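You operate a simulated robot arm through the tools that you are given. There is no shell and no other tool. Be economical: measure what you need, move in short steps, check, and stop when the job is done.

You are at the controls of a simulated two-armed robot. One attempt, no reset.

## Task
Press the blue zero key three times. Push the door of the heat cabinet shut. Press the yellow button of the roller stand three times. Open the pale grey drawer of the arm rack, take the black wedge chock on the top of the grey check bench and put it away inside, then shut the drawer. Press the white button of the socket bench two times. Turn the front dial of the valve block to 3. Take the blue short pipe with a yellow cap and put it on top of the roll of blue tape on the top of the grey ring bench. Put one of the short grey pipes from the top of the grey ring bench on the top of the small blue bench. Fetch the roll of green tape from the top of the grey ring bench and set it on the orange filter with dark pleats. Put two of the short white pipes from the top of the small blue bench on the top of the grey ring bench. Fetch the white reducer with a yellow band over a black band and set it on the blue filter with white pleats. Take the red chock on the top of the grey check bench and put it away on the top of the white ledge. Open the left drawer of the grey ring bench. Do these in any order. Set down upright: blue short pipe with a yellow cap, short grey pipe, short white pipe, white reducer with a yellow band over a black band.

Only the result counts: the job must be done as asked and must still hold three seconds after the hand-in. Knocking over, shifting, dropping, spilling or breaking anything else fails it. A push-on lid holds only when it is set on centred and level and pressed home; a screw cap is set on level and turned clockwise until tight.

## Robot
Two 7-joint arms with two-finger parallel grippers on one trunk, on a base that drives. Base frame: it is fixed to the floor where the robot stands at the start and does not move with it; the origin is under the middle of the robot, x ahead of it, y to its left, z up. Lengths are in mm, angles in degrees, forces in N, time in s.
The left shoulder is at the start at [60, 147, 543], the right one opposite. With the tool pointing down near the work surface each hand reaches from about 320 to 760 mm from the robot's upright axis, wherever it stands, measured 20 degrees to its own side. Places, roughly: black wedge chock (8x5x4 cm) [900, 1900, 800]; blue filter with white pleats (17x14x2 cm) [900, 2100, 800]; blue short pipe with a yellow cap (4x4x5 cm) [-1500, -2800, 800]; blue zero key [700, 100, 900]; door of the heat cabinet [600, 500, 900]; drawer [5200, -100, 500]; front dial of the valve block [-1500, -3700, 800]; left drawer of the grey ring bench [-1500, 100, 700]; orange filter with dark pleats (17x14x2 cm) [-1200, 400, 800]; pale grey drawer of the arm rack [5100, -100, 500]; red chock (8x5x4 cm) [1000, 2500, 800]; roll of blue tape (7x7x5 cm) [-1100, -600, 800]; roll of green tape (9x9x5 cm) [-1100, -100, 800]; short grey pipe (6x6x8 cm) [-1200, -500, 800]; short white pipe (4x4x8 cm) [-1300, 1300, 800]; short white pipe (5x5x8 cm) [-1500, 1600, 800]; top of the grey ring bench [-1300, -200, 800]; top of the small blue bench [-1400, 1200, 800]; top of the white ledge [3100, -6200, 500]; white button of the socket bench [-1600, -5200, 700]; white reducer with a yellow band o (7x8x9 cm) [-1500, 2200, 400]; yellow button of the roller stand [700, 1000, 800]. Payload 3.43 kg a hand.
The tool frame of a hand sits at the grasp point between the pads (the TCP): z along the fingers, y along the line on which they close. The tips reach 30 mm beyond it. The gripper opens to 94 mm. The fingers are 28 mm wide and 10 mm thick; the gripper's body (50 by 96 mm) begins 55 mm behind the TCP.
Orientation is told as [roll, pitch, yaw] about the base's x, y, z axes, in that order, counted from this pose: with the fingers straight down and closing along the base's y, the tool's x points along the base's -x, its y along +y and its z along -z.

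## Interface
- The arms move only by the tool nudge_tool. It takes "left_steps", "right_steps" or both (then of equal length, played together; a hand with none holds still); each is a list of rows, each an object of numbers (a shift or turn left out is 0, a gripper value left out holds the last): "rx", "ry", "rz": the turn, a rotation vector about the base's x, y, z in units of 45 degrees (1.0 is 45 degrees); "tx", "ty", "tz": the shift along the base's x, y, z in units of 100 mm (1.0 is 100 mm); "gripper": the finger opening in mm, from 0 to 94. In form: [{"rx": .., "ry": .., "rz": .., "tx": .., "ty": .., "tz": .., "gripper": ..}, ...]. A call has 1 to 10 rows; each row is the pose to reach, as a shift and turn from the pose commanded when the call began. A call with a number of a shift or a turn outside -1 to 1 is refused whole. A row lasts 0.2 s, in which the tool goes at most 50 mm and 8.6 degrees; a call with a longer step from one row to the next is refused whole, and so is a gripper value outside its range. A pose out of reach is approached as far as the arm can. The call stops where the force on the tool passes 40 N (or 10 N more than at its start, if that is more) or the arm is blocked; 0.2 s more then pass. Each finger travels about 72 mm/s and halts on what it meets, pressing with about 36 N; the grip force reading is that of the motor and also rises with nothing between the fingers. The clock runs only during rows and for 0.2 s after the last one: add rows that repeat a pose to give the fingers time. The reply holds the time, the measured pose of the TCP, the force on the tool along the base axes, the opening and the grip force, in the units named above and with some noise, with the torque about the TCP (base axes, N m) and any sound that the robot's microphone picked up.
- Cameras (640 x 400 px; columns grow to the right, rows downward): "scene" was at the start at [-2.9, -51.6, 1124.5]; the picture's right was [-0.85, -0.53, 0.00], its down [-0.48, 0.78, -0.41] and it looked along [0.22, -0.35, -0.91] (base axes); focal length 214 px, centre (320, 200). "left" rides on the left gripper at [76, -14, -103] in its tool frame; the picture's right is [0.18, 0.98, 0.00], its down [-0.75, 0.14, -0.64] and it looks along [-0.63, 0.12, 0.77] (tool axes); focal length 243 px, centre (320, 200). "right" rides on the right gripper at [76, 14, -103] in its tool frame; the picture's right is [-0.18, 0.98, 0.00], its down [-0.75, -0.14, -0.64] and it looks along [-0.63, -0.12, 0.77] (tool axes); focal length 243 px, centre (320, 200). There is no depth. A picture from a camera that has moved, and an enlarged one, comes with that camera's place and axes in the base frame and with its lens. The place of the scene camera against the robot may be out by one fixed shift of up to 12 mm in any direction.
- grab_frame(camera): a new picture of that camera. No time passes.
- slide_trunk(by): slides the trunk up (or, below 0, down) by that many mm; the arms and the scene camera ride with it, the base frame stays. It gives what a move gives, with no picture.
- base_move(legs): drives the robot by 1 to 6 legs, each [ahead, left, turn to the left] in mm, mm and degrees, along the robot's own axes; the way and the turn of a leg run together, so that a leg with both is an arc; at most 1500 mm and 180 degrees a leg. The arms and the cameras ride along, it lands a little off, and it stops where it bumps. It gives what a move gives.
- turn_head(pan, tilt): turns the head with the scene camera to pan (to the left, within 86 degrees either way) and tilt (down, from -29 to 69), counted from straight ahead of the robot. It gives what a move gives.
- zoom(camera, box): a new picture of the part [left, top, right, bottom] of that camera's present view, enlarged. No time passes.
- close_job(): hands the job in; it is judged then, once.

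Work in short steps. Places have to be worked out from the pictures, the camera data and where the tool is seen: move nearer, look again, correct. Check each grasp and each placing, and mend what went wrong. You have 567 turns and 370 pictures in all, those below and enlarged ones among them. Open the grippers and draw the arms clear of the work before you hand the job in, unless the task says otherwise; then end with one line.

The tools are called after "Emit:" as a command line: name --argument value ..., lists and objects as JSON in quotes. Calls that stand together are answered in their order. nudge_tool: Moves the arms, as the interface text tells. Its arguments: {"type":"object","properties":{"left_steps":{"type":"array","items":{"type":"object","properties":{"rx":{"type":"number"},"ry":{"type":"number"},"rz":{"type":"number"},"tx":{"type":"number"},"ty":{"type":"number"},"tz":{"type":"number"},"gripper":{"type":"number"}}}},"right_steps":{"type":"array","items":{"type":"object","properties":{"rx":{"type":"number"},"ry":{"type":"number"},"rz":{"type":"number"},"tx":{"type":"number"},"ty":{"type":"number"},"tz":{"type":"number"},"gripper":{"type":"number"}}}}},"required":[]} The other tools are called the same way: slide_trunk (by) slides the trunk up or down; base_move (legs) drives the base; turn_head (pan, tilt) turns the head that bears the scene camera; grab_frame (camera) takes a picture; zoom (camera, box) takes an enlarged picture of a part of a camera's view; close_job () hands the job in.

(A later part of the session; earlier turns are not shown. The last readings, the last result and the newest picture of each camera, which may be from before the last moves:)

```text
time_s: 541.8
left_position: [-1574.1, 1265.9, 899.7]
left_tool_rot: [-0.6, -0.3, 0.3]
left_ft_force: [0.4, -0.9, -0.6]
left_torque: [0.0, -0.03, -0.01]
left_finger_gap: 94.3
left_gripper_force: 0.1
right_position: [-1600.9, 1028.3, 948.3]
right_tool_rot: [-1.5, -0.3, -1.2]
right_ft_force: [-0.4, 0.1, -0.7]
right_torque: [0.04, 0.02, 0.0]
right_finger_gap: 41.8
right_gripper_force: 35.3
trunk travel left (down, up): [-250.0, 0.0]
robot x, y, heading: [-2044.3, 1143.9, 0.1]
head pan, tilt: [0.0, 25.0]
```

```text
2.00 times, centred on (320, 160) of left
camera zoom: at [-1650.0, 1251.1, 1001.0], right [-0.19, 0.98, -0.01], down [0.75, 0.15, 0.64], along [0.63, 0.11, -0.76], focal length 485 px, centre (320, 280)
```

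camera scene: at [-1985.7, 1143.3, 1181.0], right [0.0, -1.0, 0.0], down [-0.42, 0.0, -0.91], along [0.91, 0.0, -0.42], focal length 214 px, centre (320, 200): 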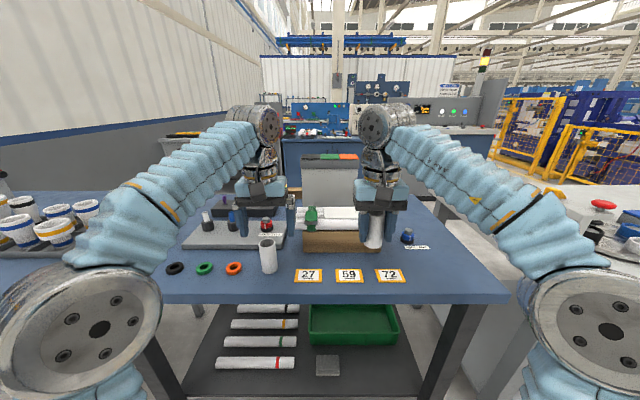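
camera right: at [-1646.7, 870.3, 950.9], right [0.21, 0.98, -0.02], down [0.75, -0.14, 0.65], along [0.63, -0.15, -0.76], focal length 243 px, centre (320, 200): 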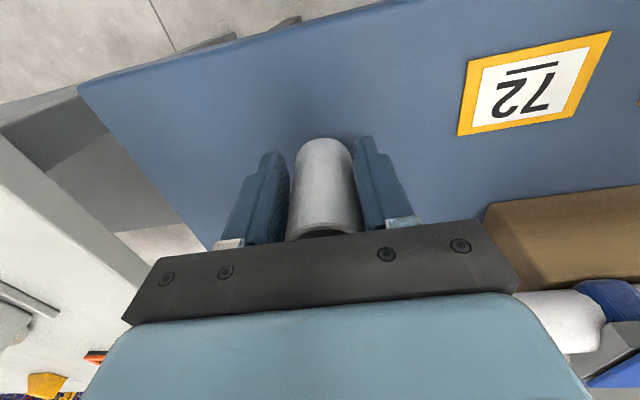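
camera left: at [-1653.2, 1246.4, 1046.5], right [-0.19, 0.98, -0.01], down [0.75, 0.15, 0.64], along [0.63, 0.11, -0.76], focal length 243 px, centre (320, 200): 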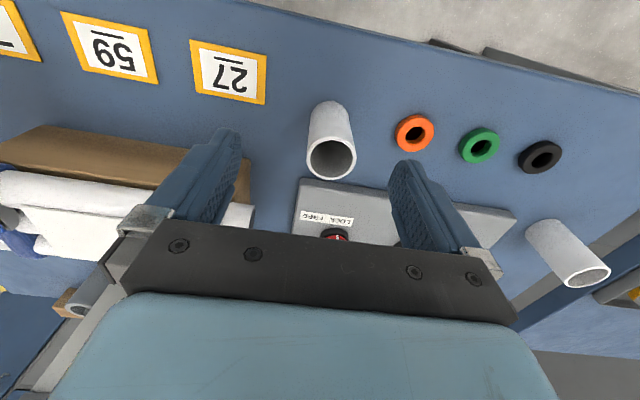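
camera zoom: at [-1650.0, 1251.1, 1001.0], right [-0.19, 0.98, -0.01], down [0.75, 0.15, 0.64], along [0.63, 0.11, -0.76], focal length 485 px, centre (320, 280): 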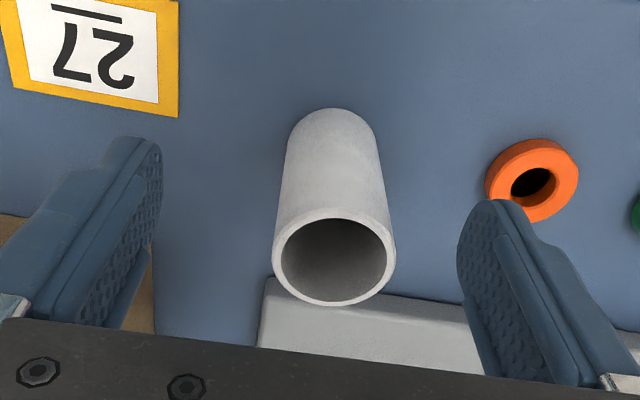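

Emit:
nudge_tool --left_steps '[{"tx": 0.02, "ty": 0.05, "tz": -0.2}, {"tx": 0.02, "ty": 0.05, "tz": -0.4}, {"tx": 0.02, "ty": 0.05, "tz": -0.52}, {"tx": 0.02, "ty": 0.05, "tz": -0.52, "gripper": 60}, {"tx": 0.02, "ty": 0.05, "tz": -0.52, "gripper": 30}, {"tx": 0.02, "ty": 0.05, "tz": -0.52, "gripper": 25}, {"tx": 0.02, "ty": 0.05, "tz": -0.52, "gripper": 25}]'

Emit:
nudge_tool --left_steps '[{"tz": 0.3}, {"tz": 0.7}, {"tz": 1.0}]'

Emit:
grab_frame --camera "left"

```text
time_s: 543.4
left_position: [-1572.2, 1268.7, 847.6]
left_tool_rot: [-0.6, -0.4, 0.3]
left_ft_force: [-0.1, -1.0, 0.5]
left_torque: [0.0, 0.02, 0.0]
left_finger_gap: 40.7
left_gripper_force: 36.1
right_position: [-1602.7, 1028.3, 947.5]
right_tool_rot: [-1.5, -0.3, -1.2]
right_ft_force: [-0.1, -0.6, -0.6]
right_torque: [0.02, -0.04, 0.01]
right_finger_gap: 41.6
right_gripper_force: 36.4
trunk travel left (down, up): [-250.0, 0.0]
robot x, y, heading: [-2041.2, 1143.9, -0.1]
head pan, tilt: [0.0, 25.0]
```

```text
time_s: 544.2
left_position: [-1573.8, 1269.9, 949.3]
left_tool_rot: [-0.5, -0.3, 0.2]
left_ft_force: [0.6, 0.2, 0.3]
left_torque: [-0.03, 0.01, 0.02]
left_finger_gap: 40.6
left_gripper_force: 35.6
right_position: [-1602.1, 1028.1, 948.0]
right_tool_rot: [-1.4, -0.3, -1.2]
right_ft_force: [0.1, 0.1, 0.3]
right_torque: [0.04, -0.02, -0.03]
right_finger_gap: 41.7
right_gripper_force: 35.8
trunk travel left (down, up): [-250.0, 0.0]
robot x, y, heading: [-2041.7, 1139.1, -0.2]
head pan, tilt: [0.0, 25.0]
```

```text
176 pictures are left
camera left: at [-1650.2, 1255.5, 1050.2], right [-0.19, 0.98, -0.01], down [0.75, 0.15, 0.64], along [0.63, 0.11, -0.76], focal length 243 px, centre (320, 200)
```

left: 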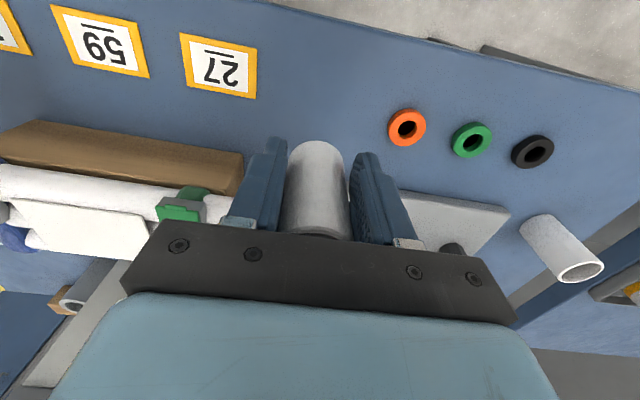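

Both white pipes are held. I back off and drive right (−y) to face the ring bench from the west.

Emit:
base_move --legs '[[-230, 0, 0], [0, -1050, 0]]'

Emit:
turn_head --pan 0 --tilt 32

Emit:
grab_frame --camera "scene"

```text
time_s: 550.9
left_position: [-1808.0, 203.8, 949.0]
left_tool_rot: [-0.7, -0.3, -1.1]
left_ft_force: [-0.1, 0.1, -0.9]
left_torque: [-0.02, 0.01, 0.02]
left_finger_gap: 40.3
left_gripper_force: 35.9
right_position: [-1841.4, -37.5, 948.6]
right_tool_rot: [-1.5, -0.3, -2.4]
right_ft_force: [0.7, -0.4, -0.2]
right_torque: [-0.02, -0.01, -0.01]
right_finger_gap: 41.0
right_gripper_force: 36.2
trunk travel left (down, up): [-250.0, 0.0]
robot x, y, heading: [-2281.0, 88.8, -1.4]
head pan, tilt: [0.0, 25.0]
```

```text
time_s: 551.6
left_position: [-1808.9, 203.4, 948.6]
left_tool_rot: [-0.5, -0.3, -1.1]
left_ft_force: [0.3, -0.9, -1.1]
left_torque: [-0.03, -0.01, 0.02]
left_finger_gap: 40.5
left_gripper_force: 35.9
right_position: [-1840.9, -38.1, 949.1]
right_tool_rot: [-1.5, -0.4, -2.5]
right_ft_force: [0.4, -0.6, -0.4]
right_torque: [-0.02, -0.02, 0.01]
right_finger_gap: 41.2
right_gripper_force: 35.8
trunk travel left (down, up): [-250.0, 0.0]
robot x, y, heading: [-2281.7, 89.2, -1.0]
head pan, tilt: [0.0, 32.0]
```

```text
175 pictures are left
camera scene: at [-2226.0, 85.9, 1169.9], right [-0.02, -1.0, 0.0], down [-0.53, 0.01, -0.85], along [0.85, -0.02, -0.53], focal length 214 px, centre (320, 200)
```

scene: 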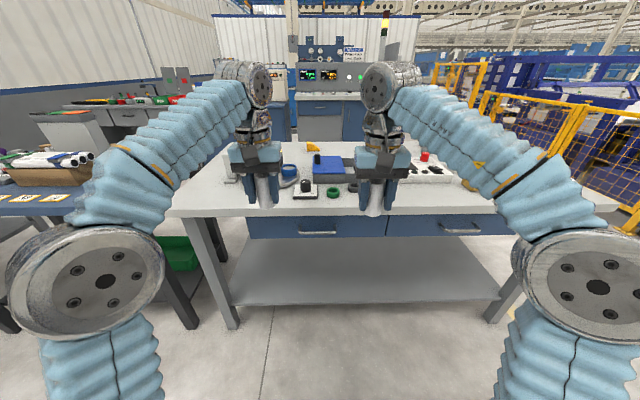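

Emit:
zoom --camera "scene" --box '[160, 130, 360, 250]'

Emit:
zoom --camera "scene" --box '[360, 130, 560, 250]'

```text
3.20 times, centred on (260, 190) of scene
camera zoom: at [-2226.0, 85.9, 1169.9], right [-0.02, -1.0, 0.0], down [-0.53, 0.01, -0.85], along [0.85, -0.02, -0.53], focal length 686 px, centre (512, 232)
```

zoom: 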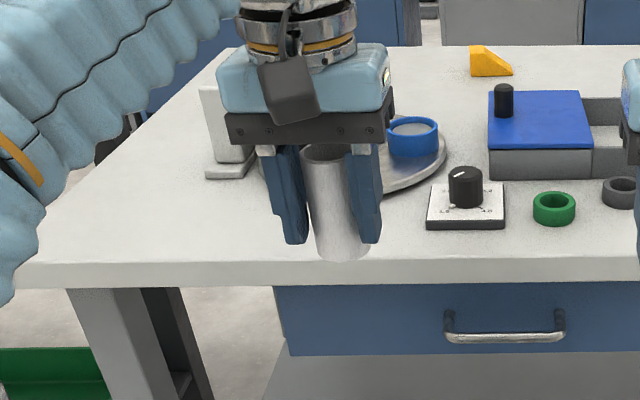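

```text
3.20 times, centred on (460, 190) of scene
camera zoom: at [-2226.0, 85.9, 1169.9], right [-0.02, -1.0, 0.0], down [-0.53, 0.01, -0.85], along [0.85, -0.02, -0.53], focal length 686 px, centre (-128, 232)
```

zoom: 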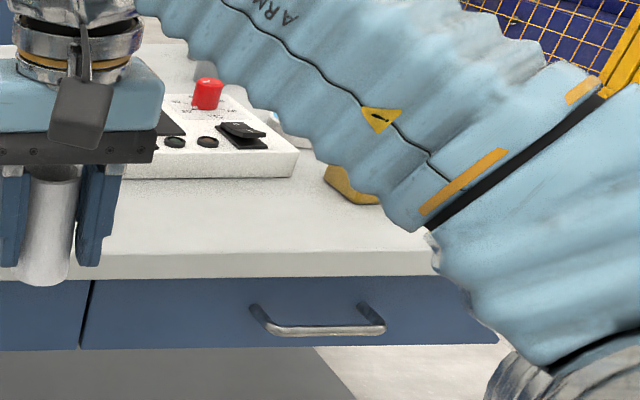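

Free spots: left front near [-1610, 450] and right front near [-1620, -264]. I drive 240 mm forward and move both hands outward over them.

Emit:
base_move --legs '[[0, 0, 1.2], [240, 0, 0]]'

Emit:
nudge_tool --left_steps '[{"ty": 0.4}, {"ty": 0.8}, {"ty": 1.0}]' --right_steps '[{"ty": -0.4}, {"ty": -0.8}, {"ty": -1.0}]'

Emit:
nudge_tool --left_steps '[{"ty": 0.4, "tx": -0.1}, {"ty": 0.8, "tx": -0.2}, {"ty": 1.0, "tx": -0.3}]' --right_steps '[{"ty": -0.4}, {"ty": -0.8}, {"ty": -1.0}]'

Emit:
grab_frame --camera "scene"

Emit:
grab_frame --camera "left"

Emit:
grab_frame --camera "right"

```text
time_s: 553.8
left_position: [-1570.0, 210.1, 948.2]
left_tool_rot: [-0.6, -0.3, -0.1]
left_ft_force: [-1.0, 0.2, -1.1]
left_torque: [0.0, -0.02, 0.03]
left_finger_gap: 40.3
left_gripper_force: 35.8
right_position: [-1598.0, -31.5, 948.4]
right_tool_rot: [-1.5, -0.4, -1.6]
right_ft_force: [0.5, 0.4, -0.7]
right_torque: [-0.01, 0.0, 0.03]
right_finger_gap: 41.3
right_gripper_force: 35.9
trunk travel left (down, up): [-250.0, 0.0]
robot x, y, heading: [-2036.2, 90.9, -0.4]
head pan, tilt: [0.0, 32.0]
```

```text
time_s: 554.5
left_position: [-1570.9, 310.5, 947.8]
left_tool_rot: [-0.6, -0.2, -0.2]
left_ft_force: [0.0, -0.7, -0.8]
left_torque: [0.02, 0.01, 0.04]
left_finger_gap: 40.3
left_gripper_force: 35.8
right_position: [-1599.0, -130.9, 948.0]
right_tool_rot: [-1.4, -0.3, -1.5]
right_ft_force: [-0.6, 0.2, -0.2]
right_torque: [0.04, 0.04, 0.0]
right_finger_gap: 41.2
right_gripper_force: 36.1
trunk travel left (down, up): [-250.0, 0.0]
robot x, y, heading: [-2038.4, 87.0, -0.3]
head pan, tilt: [0.0, 32.0]
```

```text
time_s: 555.4
left_position: [-1600.3, 410.5, 946.6]
left_tool_rot: [-0.6, -0.3, -0.2]
left_ft_force: [0.5, 0.1, -0.9]
left_torque: [0.0, 0.04, 0.03]
left_finger_gap: 40.2
left_gripper_force: 36.0
right_position: [-1600.2, -233.6, 948.1]
right_tool_rot: [-1.4, -0.3, -1.6]
right_ft_force: [-0.1, -0.3, 0.2]
right_torque: [0.02, -0.01, -0.01]
right_finger_gap: 41.1
right_gripper_force: 35.8
trunk travel left (down, up): [-250.0, 0.0]
robot x, y, heading: [-2042.8, 88.0, -0.3]
head pan, tilt: [0.0, 32.0]
```

```text
172 pictures are left
camera scene: at [-1984.4, 86.2, 1169.9], right [-0.01, -1.0, 0.0], down [-0.53, 0.0, -0.85], along [0.85, 0.0, -0.53], focal length 214 px, centre (320, 200)
```

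scene: 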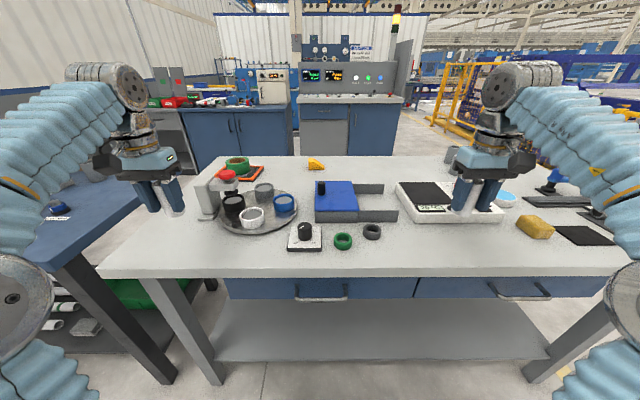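

```text
171 pictures are left
camera left: at [-1676.4, 397.1, 1048.1], right [-0.18, 0.98, -0.01], down [0.75, 0.15, 0.64], along [0.64, 0.11, -0.76], focal length 243 px, centre (320, 200)
```

left: 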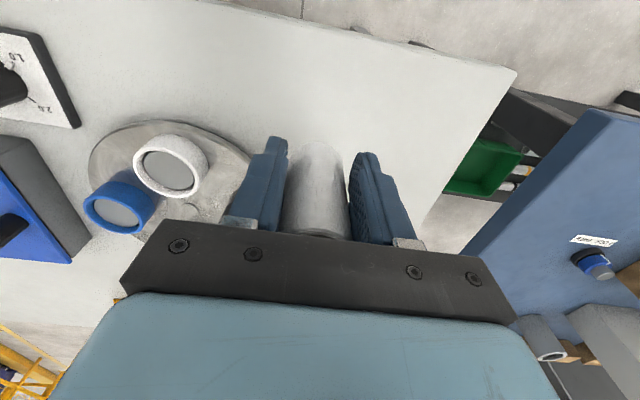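

```text
170 pictures are left
camera right: at [-1676.3, -214.8, 1050.9], right [0.21, 0.98, -0.02], down [0.75, -0.14, 0.65], along [0.63, -0.16, -0.76], focal length 243 px, centre (320, 200)
```

right: 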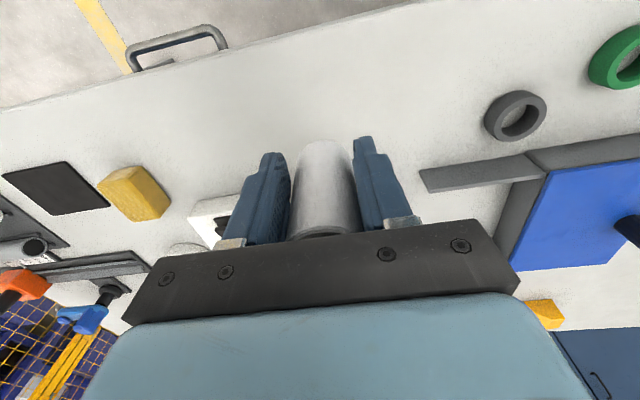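

Both spots below the pipes are clear. I lower both hands together.

Emit:
nudge_tool --left_steps '[{"tz": -0.3}, {"tz": -0.6}, {"tz": -0.85}, {"tz": -0.92}]' --right_steps '[{"tz": -0.3}, {"tz": -0.6}, {"tz": -0.85}, {"tz": -0.92}]'

Emit:
nudge_tool --left_steps '[{"tz": -0.02}, {"tz": -0.04}, {"tz": -0.06}, {"tz": -0.08}, {"tz": -0.1}]'

Emit:
nudge_tool --right_steps '[{"tz": -0.02}, {"tz": -0.04}, {"tz": -0.06}, {"tz": -0.08}, {"tz": -0.1}]'

```text
time_s: 556.4
left_position: [-1599.4, 410.5, 856.3]
left_tool_rot: [-0.6, -0.2, 0.0]
left_ft_force: [-0.6, 0.8, -0.5]
left_torque: [-0.03, 0.0, 0.0]
left_finger_gap: 40.2
left_gripper_force: 35.8
right_position: [-1597.7, -229.6, 855.5]
right_tool_rot: [-1.5, -0.3, -1.6]
right_ft_force: [0.3, 0.4, -0.4]
right_torque: [-0.02, 0.02, -0.02]
right_finger_gap: 41.0
right_gripper_force: 35.9
trunk travel left (down, up): [-250.0, 0.0]
robot x, y, heading: [-2043.5, 85.5, -0.0]
head pan, tilt: [0.0, 32.0]
```

```text
time_s: 557.5
left_position: [-1600.2, 410.7, 848.3]
left_tool_rot: [-0.4, -0.6, 0.0]
left_ft_force: [2.4, 2.3, 15.7]
left_torque: [0.25, -0.44, 0.09]
left_finger_gap: 40.2
left_gripper_force: 36.1
right_position: [-1598.4, -231.2, 857.1]
right_tool_rot: [-1.5, -0.4, -1.5]
right_ft_force: [1.2, -0.1, -0.5]
right_torque: [-0.02, -0.01, -0.01]
right_finger_gap: 40.8
right_gripper_force: 35.5
trunk travel left (down, up): [-250.0, 0.0]
robot x, y, heading: [-2042.2, 86.2, -0.0]
head pan, tilt: [0.0, 32.0]
```

```text
time_s: 558.8
left_position: [-1599.7, 410.5, 846.4]
left_tool_rot: [-0.5, -0.3, -0.2]
left_ft_force: [0.7, -0.1, 0.5]
left_torque: [0.0, -0.02, 0.0]
left_finger_gap: 24.8
left_gripper_force: 0.1
right_position: [-1597.6, -230.3, 846.9]
right_tool_rot: [-1.6, -0.6, -1.6]
right_ft_force: [2.8, -1.0, 17.1]
right_torque: [0.19, -0.37, -0.05]
right_finger_gap: 40.8
right_gripper_force: 36.1
trunk travel left (down, up): [-250.0, 0.0]
robot x, y, heading: [-2041.5, 88.4, -0.1]
head pan, tilt: [0.0, 32.0]
```

The left gripper has closed to 24.8 mm – the left pipe slipped out. I look right away.

Emit:
grab_frame --camera "left"

Emit:
grab_frame --camera "scene"

```text
169 pictures are left
camera left: at [-1676.8, 397.3, 948.1], right [-0.18, 0.98, -0.01], down [0.75, 0.15, 0.64], along [0.64, 0.11, -0.76], focal length 243 px, centre (320, 200)
```

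left: 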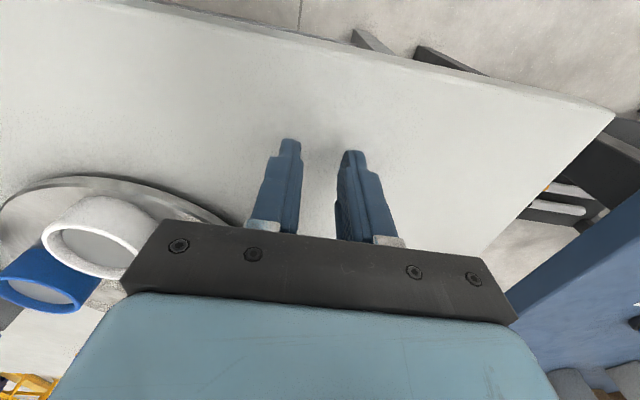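

```text
168 pictures are left
camera scene: at [-1985.2, 86.7, 1170.3], right [-0.01, -1.0, 0.0], down [-0.53, 0.0, -0.85], along [0.85, 0.0, -0.53], focal length 214 px, centre (320, 200)
```

scene: 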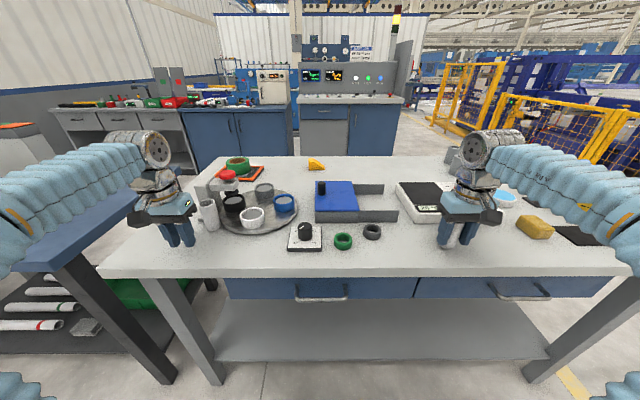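

The left pipe seems to stand just beyond the gripper. I release the right pipe first (it's on the bench), then zoom.

Emit:
nudge_tool --right_steps '[{"gripper": 55}, {"gripper": 64}, {"gripper": 64}, {"tz": 0.3}, {"tz": 0.6}, {"tz": 0.9}]'

Emit:
zoom --camera "scene" --box '[150, 150, 330, 280]'

Emit:
zoom --camera "scene" --box '[380, 150, 560, 280]'

```text
time_s: 560.1
left_position: [-1598.8, 410.1, 845.6]
left_tool_rot: [-0.6, -0.2, -0.2]
left_ft_force: [-0.1, -0.3, 0.2]
left_torque: [0.0, 0.01, 0.02]
left_finger_gap: 25.1
left_gripper_force: 0.0
right_position: [-1594.6, -232.2, 937.0]
right_tool_rot: [-1.5, -0.3, -1.5]
right_ft_force: [-0.1, -0.4, 0.0]
right_torque: [0.01, -0.03, 0.01]
right_finger_gap: 63.9
right_gripper_force: 0.0
trunk travel left (down, up): [-250.0, 0.0]
robot x, y, heading: [-2038.3, 85.8, -0.4]
head pan, tilt: [0.0, 32.0]
```

```text
3.08 times, centred on (240, 215) of scene
camera zoom: at [-1984.6, 86.2, 1169.9], right [-0.01, -1.0, 0.0], down [-0.53, 0.0, -0.85], along [0.85, 0.0, -0.53], focal length 660 px, centre (566, 154)
```

zoom: 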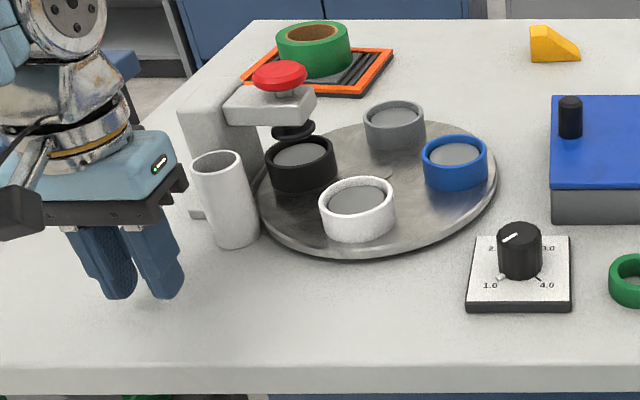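

```text
3.08 times, centred on (470, 215) of scene
camera zoom: at [-1984.6, 86.2, 1169.9], right [-0.01, -1.0, 0.0], down [-0.53, 0.0, -0.85], along [0.85, 0.0, -0.53], focal length 660 px, centre (-142, 154)
```

zoom: 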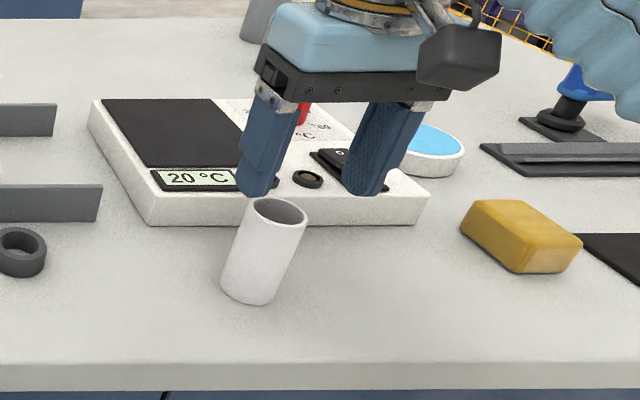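

The left pipe popped out forward but stands upright on the bench, clear of the turntable; the right one stands too. I lift the left hand and zoom on the left drawer.

Emit:
nudge_tool --left_steps '[{"tz": 0.3}, {"tz": 0.7}, {"tz": 1.0}]'

Emit:
zoom --camera "scene" --box '[150, 150, 330, 280]'

Emit:
zoom --camera "scene" --box '[260, 260, 380, 320]'

```text
time_s: 561.0
left_position: [-1599.0, 409.5, 945.0]
left_tool_rot: [-0.6, -0.3, -0.2]
left_ft_force: [0.3, 0.2, -0.1]
left_torque: [-0.02, 0.01, 0.03]
left_finger_gap: 25.3
left_gripper_force: 0.0
right_position: [-1595.2, -231.7, 936.9]
right_tool_rot: [-1.5, -0.4, -1.4]
right_ft_force: [0.5, -0.4, -0.2]
right_torque: [0.03, 0.0, 0.01]
right_finger_gap: 63.6
right_gripper_force: 0.1
trunk travel left (down, up): [-250.0, 0.0]
robot x, y, heading: [-2035.2, 89.8, -0.3]
head pan, tilt: [0.0, 32.0]
```

```text
3.08 times, centred on (240, 215) of scene
camera zoom: at [-1984.5, 86.3, 1169.9], right [-0.01, -1.0, 0.0], down [-0.53, 0.0, -0.85], along [0.85, 0.0, -0.53], focal length 660 px, centre (566, 154)
```

zoom: 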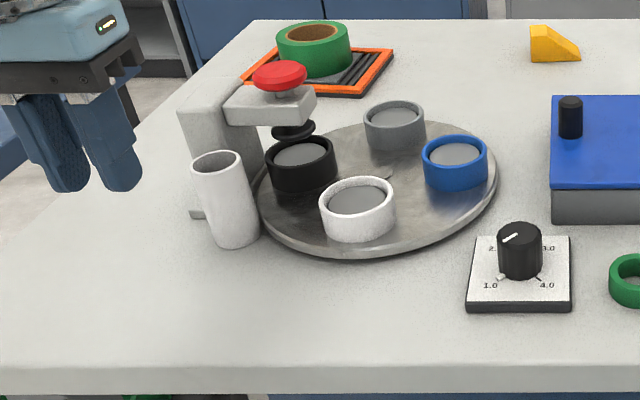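

```text
5.33 times, centred on (320, 290) of scene
camera zoom: at [-1984.5, 86.3, 1169.9], right [-0.01, -1.0, 0.0], down [-0.53, 0.0, -0.85], along [0.85, 0.0, -0.53], focal length 1144 px, centre (320, -280)
```

zoom: 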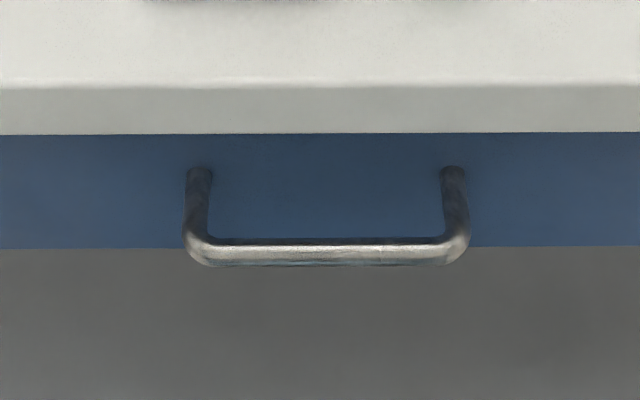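

The left drawer's handle bar is at about [-1675, 81, 694]. I back away and reorient the right hand (yaw −90°, then tilt to horizontal) as I did at the rack.

Emit:
base_move --legs '[[-330, 0, 0]]'

Emit:
nudge_tool --right_steps '[{"rz": -0.18, "ty": 0.15, "tz": -0.1, "gripper": 94}, {"rz": -0.36, "ty": 0.3, "tz": -0.2}, {"rz": -0.54, "ty": 0.45, "tz": -0.3}, {"rz": -0.72, "ty": 0.6, "tz": -0.4}, {"rz": -0.9, "ty": 0.75, "tz": -0.5}, {"rz": -1.0, "ty": 0.8, "tz": -0.6}]'

Emit:
nudge_tool --right_steps '[{"rz": -0.18, "ty": 0.15, "tz": -0.1}, {"rz": -0.36, "ty": 0.3, "tz": -0.2}, {"rz": -0.54, "ty": 0.45, "tz": -0.3}, {"rz": -0.72, "ty": 0.6, "tz": -0.4}, {"rz": -0.9, "ty": 0.75, "tz": -0.5}, {"rz": -0.98, "ty": 0.8, "tz": -0.6}]'

```text
time_s: 563.1
left_position: [-1924.2, 412.3, 945.0]
left_tool_rot: [-0.6, -0.3, -0.1]
left_ft_force: [1.0, 0.8, -0.1]
left_torque: [0.0, 0.0, 0.01]
left_finger_gap: 24.9
left_gripper_force: 0.0
right_position: [-1919.9, -230.8, 936.8]
right_tool_rot: [-1.4, -0.3, -1.6]
right_ft_force: [0.5, -1.1, -0.3]
right_torque: [-0.03, -0.01, -0.05]
right_finger_gap: 64.0
right_gripper_force: 0.1
trunk travel left (down, up): [-250.0, 0.0]
robot x, y, heading: [-2365.4, 88.3, -0.6]
head pan, tilt: [0.0, 32.0]
```

```text
time_s: 564.5
left_position: [-1923.0, 412.2, 945.3]
left_tool_rot: [-0.6, -0.3, 0.0]
left_ft_force: [-0.9, -0.2, -0.3]
left_torque: [-0.01, 0.0, 0.05]
left_finger_gap: 25.0
left_gripper_force: 0.0
right_position: [-1919.0, -150.0, 876.3]
right_tool_rot: [-1.5, -0.4, -46.7]
right_ft_force: [-0.5, 0.0, -0.3]
right_torque: [-0.04, 0.03, -0.04]
right_finger_gap: 94.0
right_gripper_force: 0.0
trunk travel left (down, up): [-250.0, 0.0]
robot x, y, heading: [-2363.6, 90.6, -0.7]
head pan, tilt: [0.0, 32.0]
```

```text
time_s: 565.9
left_position: [-1923.6, 411.1, 945.8]
left_tool_rot: [-0.6, -0.3, -0.1]
left_ft_force: [1.0, 0.1, 0.7]
left_torque: [-0.01, 0.01, 0.02]
left_finger_gap: 25.1
left_gripper_force: 0.1
right_position: [-1918.8, -70.3, 816.6]
right_tool_rot: [-1.5, -0.3, -90.8]
right_ft_force: [0.0, 0.5, -0.2]
right_torque: [0.03, 0.01, 0.02]
right_finger_gap: 94.2
right_gripper_force: 0.0
trunk travel left (down, up): [-250.0, 0.0]
robot x, y, heading: [-2368.1, 91.6, -0.4]
head pan, tilt: [0.0, 32.0]
```

Good. Now lower and tilt to horizontal in two calls.

Emit:
nudge_tool --right_steps '[{"tz": -0.15, "ry": -0.17, "tx": 0.1}, {"tz": -0.3, "ry": -0.34, "tx": 0.2}, {"tz": -0.45, "ry": -0.51, "tx": 0.3}, {"tz": -0.6, "ry": -0.68, "tx": 0.4}, {"tz": -0.75, "ry": -0.85, "tx": 0.5}, {"tz": -0.8, "ry": -1.0, "tx": 0.5}]'

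Emit:
nudge_tool --right_steps '[{"tz": -0.1, "ry": -0.17, "tx": 0.1, "ty": 0.2}, {"tz": -0.2, "ry": -0.34, "tx": 0.2, "ty": 0.4}, {"tz": -0.3, "ry": -0.51, "tx": 0.3, "ty": 0.6}, {"tz": -0.4, "ry": -0.68, "tx": 0.4, "ty": 0.8}, {"tz": -0.45, "ry": -0.85, "tx": 0.4, "ty": 1.0}, {"tz": -0.45, "ry": -1.0, "tx": 0.4, "ty": 1.0}]'

Emit:
grab_frame --camera "scene"

```text
time_s: 567.3
left_position: [-1921.7, 412.0, 946.0]
left_tool_rot: [-0.7, -0.3, 0.0]
left_ft_force: [-0.2, -0.4, 0.6]
left_torque: [0.01, 0.04, -0.01]
left_finger_gap: 25.0
left_gripper_force: 0.0
right_position: [-1870.6, -69.7, 735.5]
right_tool_rot: [43.5, 0.3, -90.8]
right_ft_force: [0.0, -0.1, -0.1]
right_torque: [0.01, -0.02, 0.01]
right_finger_gap: 93.9
right_gripper_force: 0.0
trunk travel left (down, up): [-250.0, 0.0]
robot x, y, heading: [-2361.5, 87.8, -0.5]
head pan, tilt: [0.0, 32.0]
```

```text
time_s: 568.7
left_position: [-1923.1, 413.5, 946.2]
left_tool_rot: [-0.5, -0.3, -0.1]
left_ft_force: [-0.6, 0.3, -0.4]
left_torque: [-0.05, 0.0, 0.02]
left_finger_gap: 25.3
left_gripper_force: 0.0
right_position: [-1831.7, 29.2, 691.8]
right_tool_rot: [88.7, 0.7, -90.2]
right_ft_force: [0.3, 0.6, -0.2]
right_torque: [-0.02, -0.03, 0.03]
right_finger_gap: 93.8
right_gripper_force: 0.1
trunk travel left (down, up): [-250.0, 0.0]
robot x, y, heading: [-2367.4, 87.8, -0.5]
head pan, tilt: [0.0, 32.0]
```

```text
163 pictures are left
camera scene: at [-2309.2, 88.1, 1169.9], right [-0.01, -1.0, 0.0], down [-0.53, 0.0, -0.85], along [0.85, -0.01, -0.53], focal length 214 px, centre (320, 200)
```

scene: 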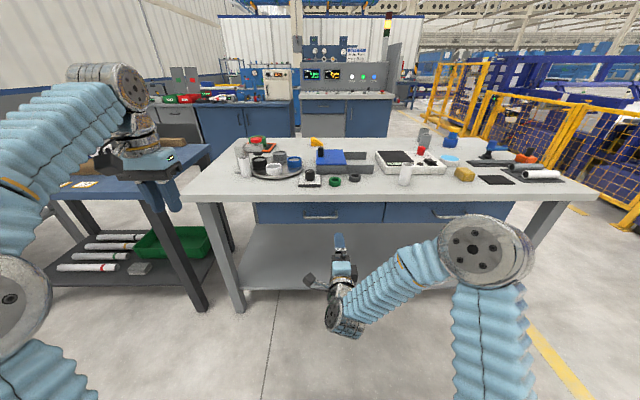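

The hand is horizontal at handle height. I shift to y≈80, drive 80 mm forward and check through the wrist camera.

Emit:
nudge_tool --right_steps '[{"ty": 0.25}, {"ty": 0.5}, {"ty": 0.5}]'

Emit:
base_move --legs '[[80, 0, 0]]'

Emit:
grab_frame --camera "right"

```text
time_s: 569.5
left_position: [-1923.4, 412.9, 946.8]
left_tool_rot: [-0.6, -0.3, -0.2]
left_ft_force: [-0.4, -0.4, -0.5]
left_torque: [-0.02, -0.04, -0.01]
left_finger_gap: 25.0
left_gripper_force: 0.1
right_position: [-1830.1, 80.2, 693.0]
right_tool_rot: [88.4, 0.8, -90.3]
right_ft_force: [0.3, -0.1, 0.2]
right_torque: [0.0, -0.03, -0.02]
right_finger_gap: 94.0
right_gripper_force: 0.1
trunk travel left (down, up): [-250.0, 0.0]
robot x, y, heading: [-2363.8, 90.5, -0.6]
head pan, tilt: [0.0, 32.0]
```

```text
time_s: 570.5
left_position: [-1844.5, 412.1, 945.6]
left_tool_rot: [-0.7, -0.3, 0.0]
left_ft_force: [-0.5, -0.6, -0.3]
left_torque: [0.0, -0.02, 0.01]
left_finger_gap: 25.0
left_gripper_force: 0.1
right_position: [-1752.1, 79.9, 692.5]
right_tool_rot: [88.5, 0.8, -90.2]
right_ft_force: [0.0, -0.2, 0.2]
right_torque: [0.05, 0.01, 0.01]
right_finger_gap: 94.0
right_gripper_force: 0.0
trunk travel left (down, up): [-250.0, 0.0]
robot x, y, heading: [-2283.5, 90.6, 0.0]
head pan, tilt: [0.0, 32.0]
```

```text
162 pictures are left
camera right: at [-1853.2, 155.3, 711.3], right [0.02, -0.2, 0.98], down [-0.65, -0.75, -0.13], along [0.76, -0.63, -0.15], focal length 243 px, centre (320, 200)
```

right: 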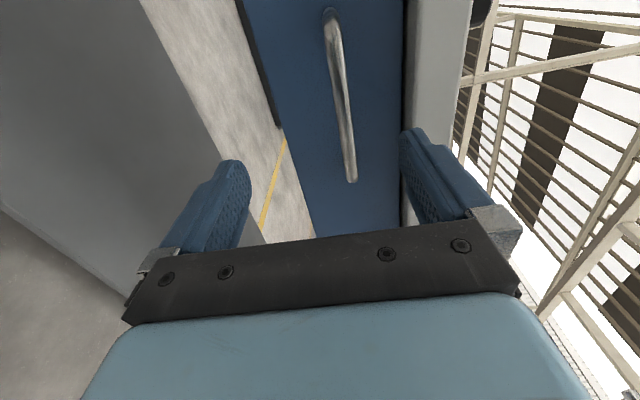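

The bar is slightly above centre; I raise 10 mm, narrow to 60 mm, and advance onto it.

Emit:
nudge_tool --right_steps '[{"tz": 0.1, "gripper": 60}, {"tz": 0.1, "tx": 0.3}, {"tz": 0.1, "tx": 0.6}, {"tz": 0.1, "tx": 0.74}]'

Emit:
grab_frame --camera "right"

```text
time_s: 571.5
left_position: [-1844.8, 413.1, 946.6]
left_tool_rot: [-0.6, -0.4, 0.0]
left_ft_force: [0.1, -0.2, 0.2]
left_torque: [0.0, 0.01, -0.02]
left_finger_gap: 25.0
left_gripper_force: 0.1
right_position: [-1677.1, 79.9, 703.9]
right_tool_rot: [88.5, 0.6, -90.2]
right_ft_force: [0.2, 0.0, 0.5]
right_torque: [0.0, -0.02, 0.0]
right_finger_gap: 60.3
right_gripper_force: 0.1
trunk travel left (down, up): [-250.0, 0.0]
robot x, y, heading: [-2284.7, 85.8, -0.2]
head pan, tilt: [0.0, 32.0]
```

```text
161 pictures are left
camera right: at [-1778.9, 154.6, 720.9], right [0.03, -0.2, 0.98], down [-0.65, -0.75, -0.13], along [0.76, -0.63, -0.15], focal length 243 px, centre (320, 200)
```

right: 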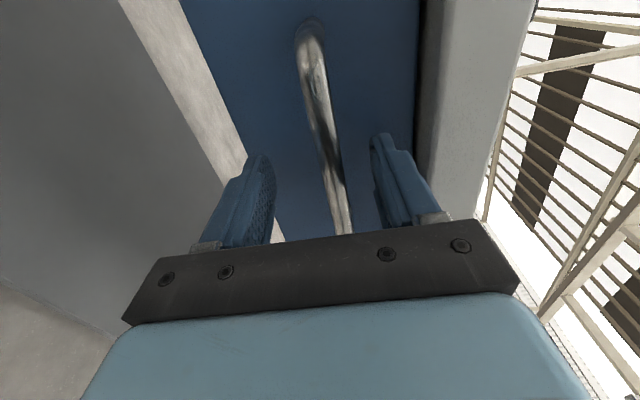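

The bar is between the fingers. I close on it.

Emit:
nudge_tool --right_steps '[{"tz": 0.06, "tx": 0.04, "gripper": 40}, {"tz": 0.06, "tx": 0.04, "gripper": 20}, {"tz": 0.06, "tx": 0.04, "gripper": 5}, {"tz": 0.06, "tx": 0.04, "gripper": 5}, {"tz": 0.06, "tx": 0.04, "gripper": 5}]'

Emit:
nudge_tool --right_steps '[{"tx": -0.1}, {"tx": -0.25}, {"tx": -0.4}, {"tx": -0.6}, {"tx": -0.8}, {"tx": -1.0}]'

Emit:
grab_frame --camera "scene"

```text
time_s: 572.8
left_position: [-1845.7, 413.1, 946.7]
left_tool_rot: [-0.6, -0.5, 0.0]
left_ft_force: [0.6, 0.0, 0.3]
left_torque: [-0.03, 0.02, -0.01]
left_finger_gap: 25.0
left_gripper_force: 0.0
right_position: [-1672.9, 79.0, 709.1]
right_tool_rot: [88.6, 0.7, -90.4]
right_ft_force: [1.2, -1.0, 14.1]
right_torque: [-0.92, 0.0, -0.13]
right_finger_gap: 16.3
right_gripper_force: 45.1
trunk travel left (down, up): [-250.0, 0.0]
robot x, y, heading: [-2285.6, 89.9, -0.4]
head pan, tilt: [0.0, 32.0]
```

```text
time_s: 574.1
left_position: [-1844.5, 410.9, 946.9]
left_tool_rot: [-0.6, -0.4, 0.1]
left_ft_force: [0.3, -0.2, 0.0]
left_torque: [-0.03, 0.02, 0.01]
left_finger_gap: 24.7
left_gripper_force: 0.1
right_position: [-1774.9, 78.5, 709.4]
right_tool_rot: [88.7, 0.7, -90.3]
right_ft_force: [-1.0, -10.8, 19.9]
right_torque: [-0.96, -0.05, -1.11]
right_finger_gap: 16.5
right_gripper_force: 45.3
trunk travel left (down, up): [-250.0, 0.0]
robot x, y, heading: [-2288.6, 89.1, -0.4]
head pan, tilt: [0.0, 32.0]
```

```text
160 pictures are left
camera scene: at [-2230.9, 87.1, 1170.1], right [0.0, -1.0, 0.0], down [-0.53, 0.0, -0.85], along [0.85, 0.0, -0.53], focal length 214 px, centre (320, 200)
```

scene: 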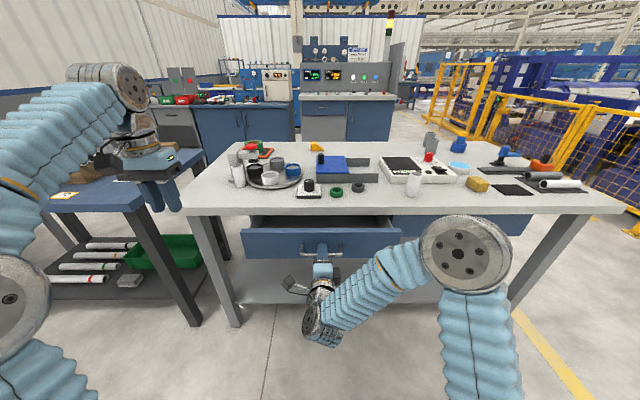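

It opens. I pull it further by driving the base back 150 mm.

Emit:
base_move --legs '[[-150, 0, 0]]'

Emit:
grab_frame --camera "scene"

```text
time_s: 575.5
left_position: [-1993.3, 410.8, 947.0]
left_tool_rot: [-0.5, -0.4, -0.1]
left_ft_force: [0.5, 1.2, 0.2]
left_torque: [-0.01, -0.04, -0.01]
left_finger_gap: 25.1
left_gripper_force: 0.0
right_position: [-1923.7, 78.9, 708.6]
right_tool_rot: [88.8, 0.7, -90.5]
right_ft_force: [-0.9, -26.5, 20.1]
right_torque: [-0.87, 0.0, 0.11]
right_finger_gap: 16.3
right_gripper_force: 44.6
trunk travel left (down, up): [-250.0, 0.0]
robot x, y, heading: [-2430.4, 89.2, -0.5]
head pan, tilt: [0.0, 32.0]
```

```text
159 pictures are left
camera scene: at [-2379.8, 86.5, 1170.0], right [0.0, -1.0, 0.0], down [-0.53, 0.0, -0.85], along [0.85, 0.0, -0.53], focal length 214 px, centre (320, 200)
```

scene: 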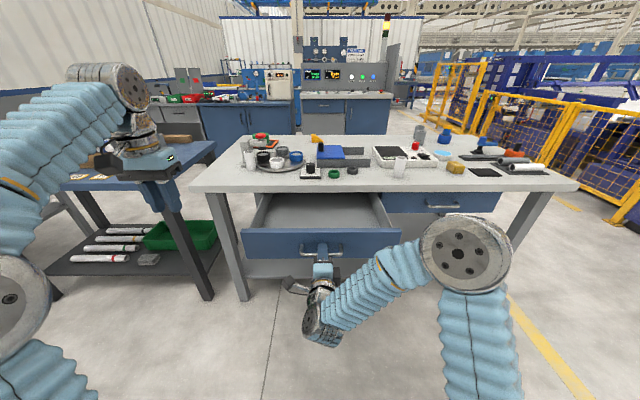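

Open by 250 mm. I pull a bit more with the arm to see whether it reaches its stop.

Emit:
nudge_tool --right_steps '[{"tx": -0.1}, {"tx": -0.2}, {"tx": -0.3}, {"tx": -0.4}, {"tx": -0.5}, {"tx": -0.6}, {"tx": -0.7}]'

```text
time_s: 577.1
left_position: [-1992.6, 413.2, 945.4]
left_tool_rot: [-0.5, -0.2, -0.1]
left_ft_force: [-0.4, 0.0, 0.4]
left_torque: [0.0, 0.01, 0.01]
left_finger_gap: 24.8
left_gripper_force: 0.0
right_position: [-1992.8, 80.5, 710.1]
right_tool_rot: [88.8, 0.7, -90.4]
right_ft_force: [37.7, 0.7, 17.2]
right_torque: [-1.27, -0.34, 0.16]
right_finger_gap: 11.9
right_gripper_force: 45.2
trunk travel left (down, up): [-250.0, 0.0]
robot x, y, heading: [-2432.3, 89.3, -0.4]
head pan, tilt: [0.0, 32.0]
```

The drawer reached its stop (fully open). I release, back off, and roll the right hand by −90° so the fingers close horizontally for picking the reducer from the low shelf.

Emit:
nudge_tool --right_steps '[{"tx": 0.03, "gripper": 60}, {"tx": 0.03, "gripper": 60}, {"tx": 0.03, "gripper": 60}]'

Emit:
base_move --legs '[[-150, 0, 0]]'

Emit:
nudge_tool --right_steps '[{"rx": -0.17, "tx": 0.1}, {"rx": -0.34, "tx": 0.2}, {"rx": -0.51, "tx": 0.3}, {"rx": -0.68, "tx": 0.4}, {"rx": -0.85, "tx": 0.5}, {"rx": -1.0, "tx": 0.5}]'

Emit:
nudge_tool --right_steps '[{"rx": -0.17}, {"rx": -0.34}, {"rx": -0.51}, {"rx": -0.68}, {"rx": -0.85}, {"rx": -1.0}]'

Emit:
grab_frame --camera "scene"

```text
time_s: 577.9
left_position: [-1994.0, 412.3, 946.0]
left_tool_rot: [-0.6, -0.3, 0.0]
left_ft_force: [0.2, -0.3, 0.4]
left_torque: [-0.01, 0.0, 0.02]
left_finger_gap: 25.1
left_gripper_force: 0.1
right_position: [-1989.9, 80.2, 709.3]
right_tool_rot: [88.6, 0.5, -90.4]
right_ft_force: [0.7, 0.6, 0.3]
right_torque: [0.02, 0.02, -0.01]
right_finger_gap: 60.1
right_gripper_force: 0.0
trunk travel left (down, up): [-250.0, 0.0]
robot x, y, heading: [-2431.2, 91.3, -0.3]
head pan, tilt: [0.0, 32.0]
```

```text
time_s: 579.3
left_position: [-2142.1, 413.7, 946.7]
left_tool_rot: [-0.6, -0.3, 0.0]
left_ft_force: [0.0, -0.4, -0.3]
left_torque: [0.0, 0.03, -0.02]
left_finger_gap: 25.1
left_gripper_force: 0.0
right_position: [-2139.2, 79.1, 708.1]
right_tool_rot: [88.6, 0.7, -90.5]
right_ft_force: [0.6, -0.3, 0.6]
right_torque: [0.05, -0.02, 0.01]
right_finger_gap: 60.0
right_gripper_force: 0.1
trunk travel left (down, up): [-250.0, 0.0]
robot x, y, heading: [-2582.8, 86.2, -0.1]
head pan, tilt: [0.0, 32.0]
```

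```text
time_s: 580.7
left_position: [-2140.8, 413.4, 946.1]
left_tool_rot: [-0.6, -0.3, 0.0]
left_ft_force: [0.1, -0.7, 0.2]
left_torque: [0.03, -0.01, -0.04]
left_finger_gap: 24.7
left_gripper_force: 0.0
right_position: [-2090.3, 79.5, 709.1]
right_tool_rot: [89.1, -44.5, -90.7]
right_ft_force: [-1.3, 0.6, 0.2]
right_torque: [-0.02, 0.01, -0.01]
right_finger_gap: 60.0
right_gripper_force: 0.0
trunk travel left (down, up): [-250.0, 0.0]
robot x, y, heading: [-2583.4, 87.9, -0.4]
head pan, tilt: [0.0, 32.0]
```

```text
time_s: 582.1
left_position: [-2141.4, 413.7, 945.5]
left_tool_rot: [-0.7, -0.4, 0.0]
left_ft_force: [0.3, 1.0, 0.1]
left_torque: [-0.02, 0.0, 0.01]
left_finger_gap: 24.7
left_gripper_force: 0.1
right_position: [-2088.8, 81.2, 710.1]
right_tool_rot: [132.5, -89.2, -133.7]
right_ft_force: [0.0, 0.4, -0.3]
right_torque: [-0.01, 0.03, 0.0]
right_finger_gap: 60.0
right_gripper_force: 0.1
trunk travel left (down, up): [-250.0, 0.0]
robot x, y, heading: [-2582.3, 90.1, -0.5]
head pan, tilt: [0.0, 32.0]
```

```text
158 pictures are left
camera scene: at [-2527.4, 89.0, 1169.9], right [0.0, -1.0, 0.0], down [-0.53, 0.0, -0.85], along [0.85, 0.0, -0.53], focal length 214 px, centre (320, 200)
```

scene: 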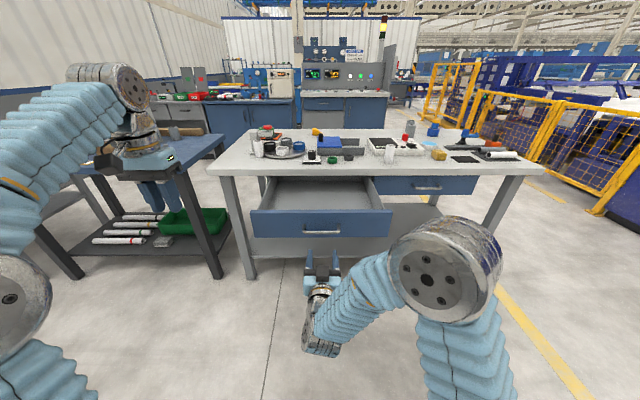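

The hand is now horizontal, closing sideways. I drive north to the reducer bench (y≈2150) and look.

Emit:
base_move --legs '[[0, 1500, 0.4], [0, 560, 0]]'

Emit:
grab_frame --camera "scene"

```text
time_s: 592.3
left_position: [-2112.5, 2461.9, 946.1]
left_tool_rot: [-0.6, -0.3, -0.7]
left_ft_force: [0.0, 0.0, 0.0]
left_torque: [0.01, 0.0, -0.02]
left_finger_gap: 24.8
left_gripper_force: 0.1
right_position: [-2064.4, 2127.8, 708.9]
right_tool_rot: [126.6, -89.2, -128.6]
right_ft_force: [0.3, -0.1, 0.4]
right_torque: [-0.01, 0.0, -0.02]
right_finger_gap: 59.8
right_gripper_force: 0.0
trunk travel left (down, up): [-250.0, 0.0]
robot x, y, heading: [-2560.4, 2149.0, -0.9]
head pan, tilt: [0.0, 32.0]
```

```text
157 pictures are left
camera scene: at [-2503.0, 2142.0, 1169.9], right [-0.02, -1.0, 0.0], down [-0.53, 0.01, -0.85], along [0.85, -0.01, -0.53], focal length 214 px, centre (320, 200)
```

scene: 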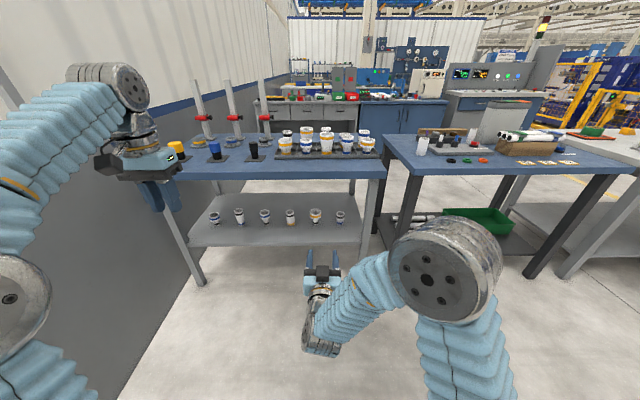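

Emit:
zoom --camera "scene" --box '[190, 180, 370, 260]'

```text
3.56 times, centred on (280, 220) of scene
camera zoom: at [-2503.0, 2142.0, 1169.9], right [-0.02, -1.0, 0.0], down [-0.53, 0.01, -0.85], along [0.85, -0.01, -0.53], focal length 763 px, centre (462, 129)
```

zoom: 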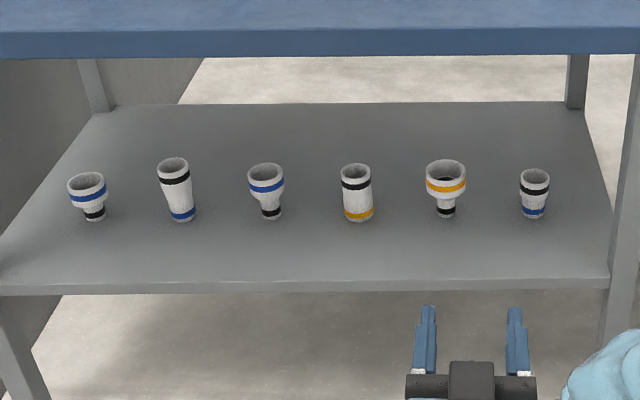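

The wanted reducer (yellow over black) is at about [-1533, 2147] on the shelf, wide end up. I lower the right hand to z≈468.

Emit:
nudge_tool --right_steps '[{"tz": -0.4, "gripper": 94}, {"tz": -0.8}, {"tz": -1.0}]'

Emit:
nudge_tool --right_steps '[{"tz": -0.4}, {"tz": -0.8}, {"tz": -1.0}]'

Emit:
nudge_tool --right_steps '[{"tz": -0.2}, {"tz": -0.4}]'

Emit:
grab_frame --camera "scene"

Emit:
grab_frame --camera "right"

```text
time_s: 593.1
left_position: [-2113.3, 2461.8, 946.3]
left_tool_rot: [-0.6, -0.2, -0.8]
left_ft_force: [-0.4, -0.7, -0.3]
left_torque: [0.0, -0.04, 0.01]
left_finger_gap: 25.1
left_gripper_force: 0.0
right_position: [-2064.6, 2127.4, 609.9]
right_tool_rot: [128.1, -89.2, -130.1]
right_ft_force: [-0.3, -0.3, -0.4]
right_torque: [-0.02, 0.02, -0.05]
right_finger_gap: 94.1
right_gripper_force: 0.1
trunk travel left (down, up): [-250.0, 0.0]
robot x, y, heading: [-2559.2, 2145.6, -1.2]
head pan, tilt: [0.0, 32.0]
```

```text
time_s: 593.9
left_position: [-2114.1, 2461.8, 945.6]
left_tool_rot: [-0.6, -0.3, -0.6]
left_ft_force: [-0.2, -0.5, 0.2]
left_torque: [0.02, 0.01, 0.01]
left_finger_gap: 25.0
left_gripper_force: 0.0
right_position: [-2065.4, 2128.4, 509.6]
right_tool_rot: [128.0, -89.2, -130.3]
right_ft_force: [0.1, -0.1, 0.3]
right_torque: [0.02, 0.0, -0.06]
right_finger_gap: 94.2
right_gripper_force: 0.0
trunk travel left (down, up): [-250.0, 0.0]
robot x, y, heading: [-2557.2, 2144.9, -1.0]
head pan, tilt: [0.0, 32.0]
```

```text
time_s: 594.5
left_position: [-2114.3, 2461.6, 944.0]
left_tool_rot: [-0.6, -0.3, -0.7]
left_ft_force: [0.6, -0.5, 0.6]
left_torque: [-0.05, -0.02, -0.02]
left_finger_gap: 25.1
left_gripper_force: 0.0
right_position: [-2065.3, 2128.2, 470.4]
right_tool_rot: [128.5, -89.2, -130.5]
right_ft_force: [0.4, -0.8, -0.9]
right_torque: [-0.02, 0.02, 0.0]
right_finger_gap: 94.2
right_gripper_force: 0.1
trunk travel left (down, up): [-250.0, 0.0]
robot x, y, heading: [-2558.7, 2145.9, -1.0]
head pan, tilt: [0.0, 32.0]
```

```text
155 pictures are left
camera scene: at [-2503.0, 2142.1, 1169.9], right [-0.02, -1.0, 0.0], down [-0.53, 0.01, -0.85], along [0.85, -0.01, -0.53], focal length 214 px, centre (320, 200)
```

scene: 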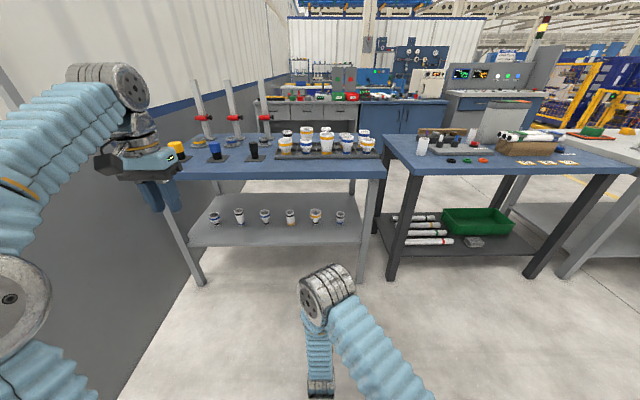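

```text
154 pictures are left
camera right: at [-2166.9, 2145.5, 393.4], right [0.03, 0.98, 0.19], down [-0.65, -0.13, 0.75], along [0.76, -0.15, 0.64], focal length 243 px, centre (320, 200)
```

right: 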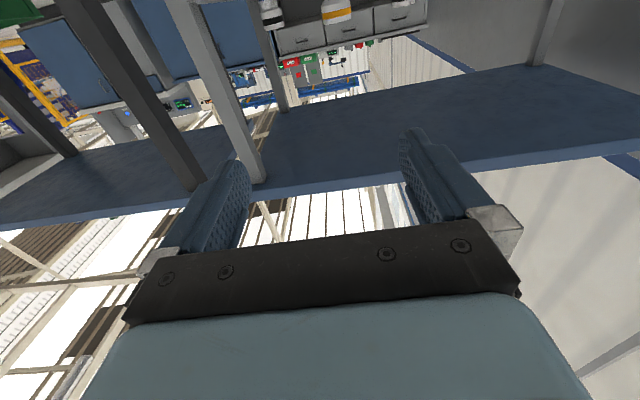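

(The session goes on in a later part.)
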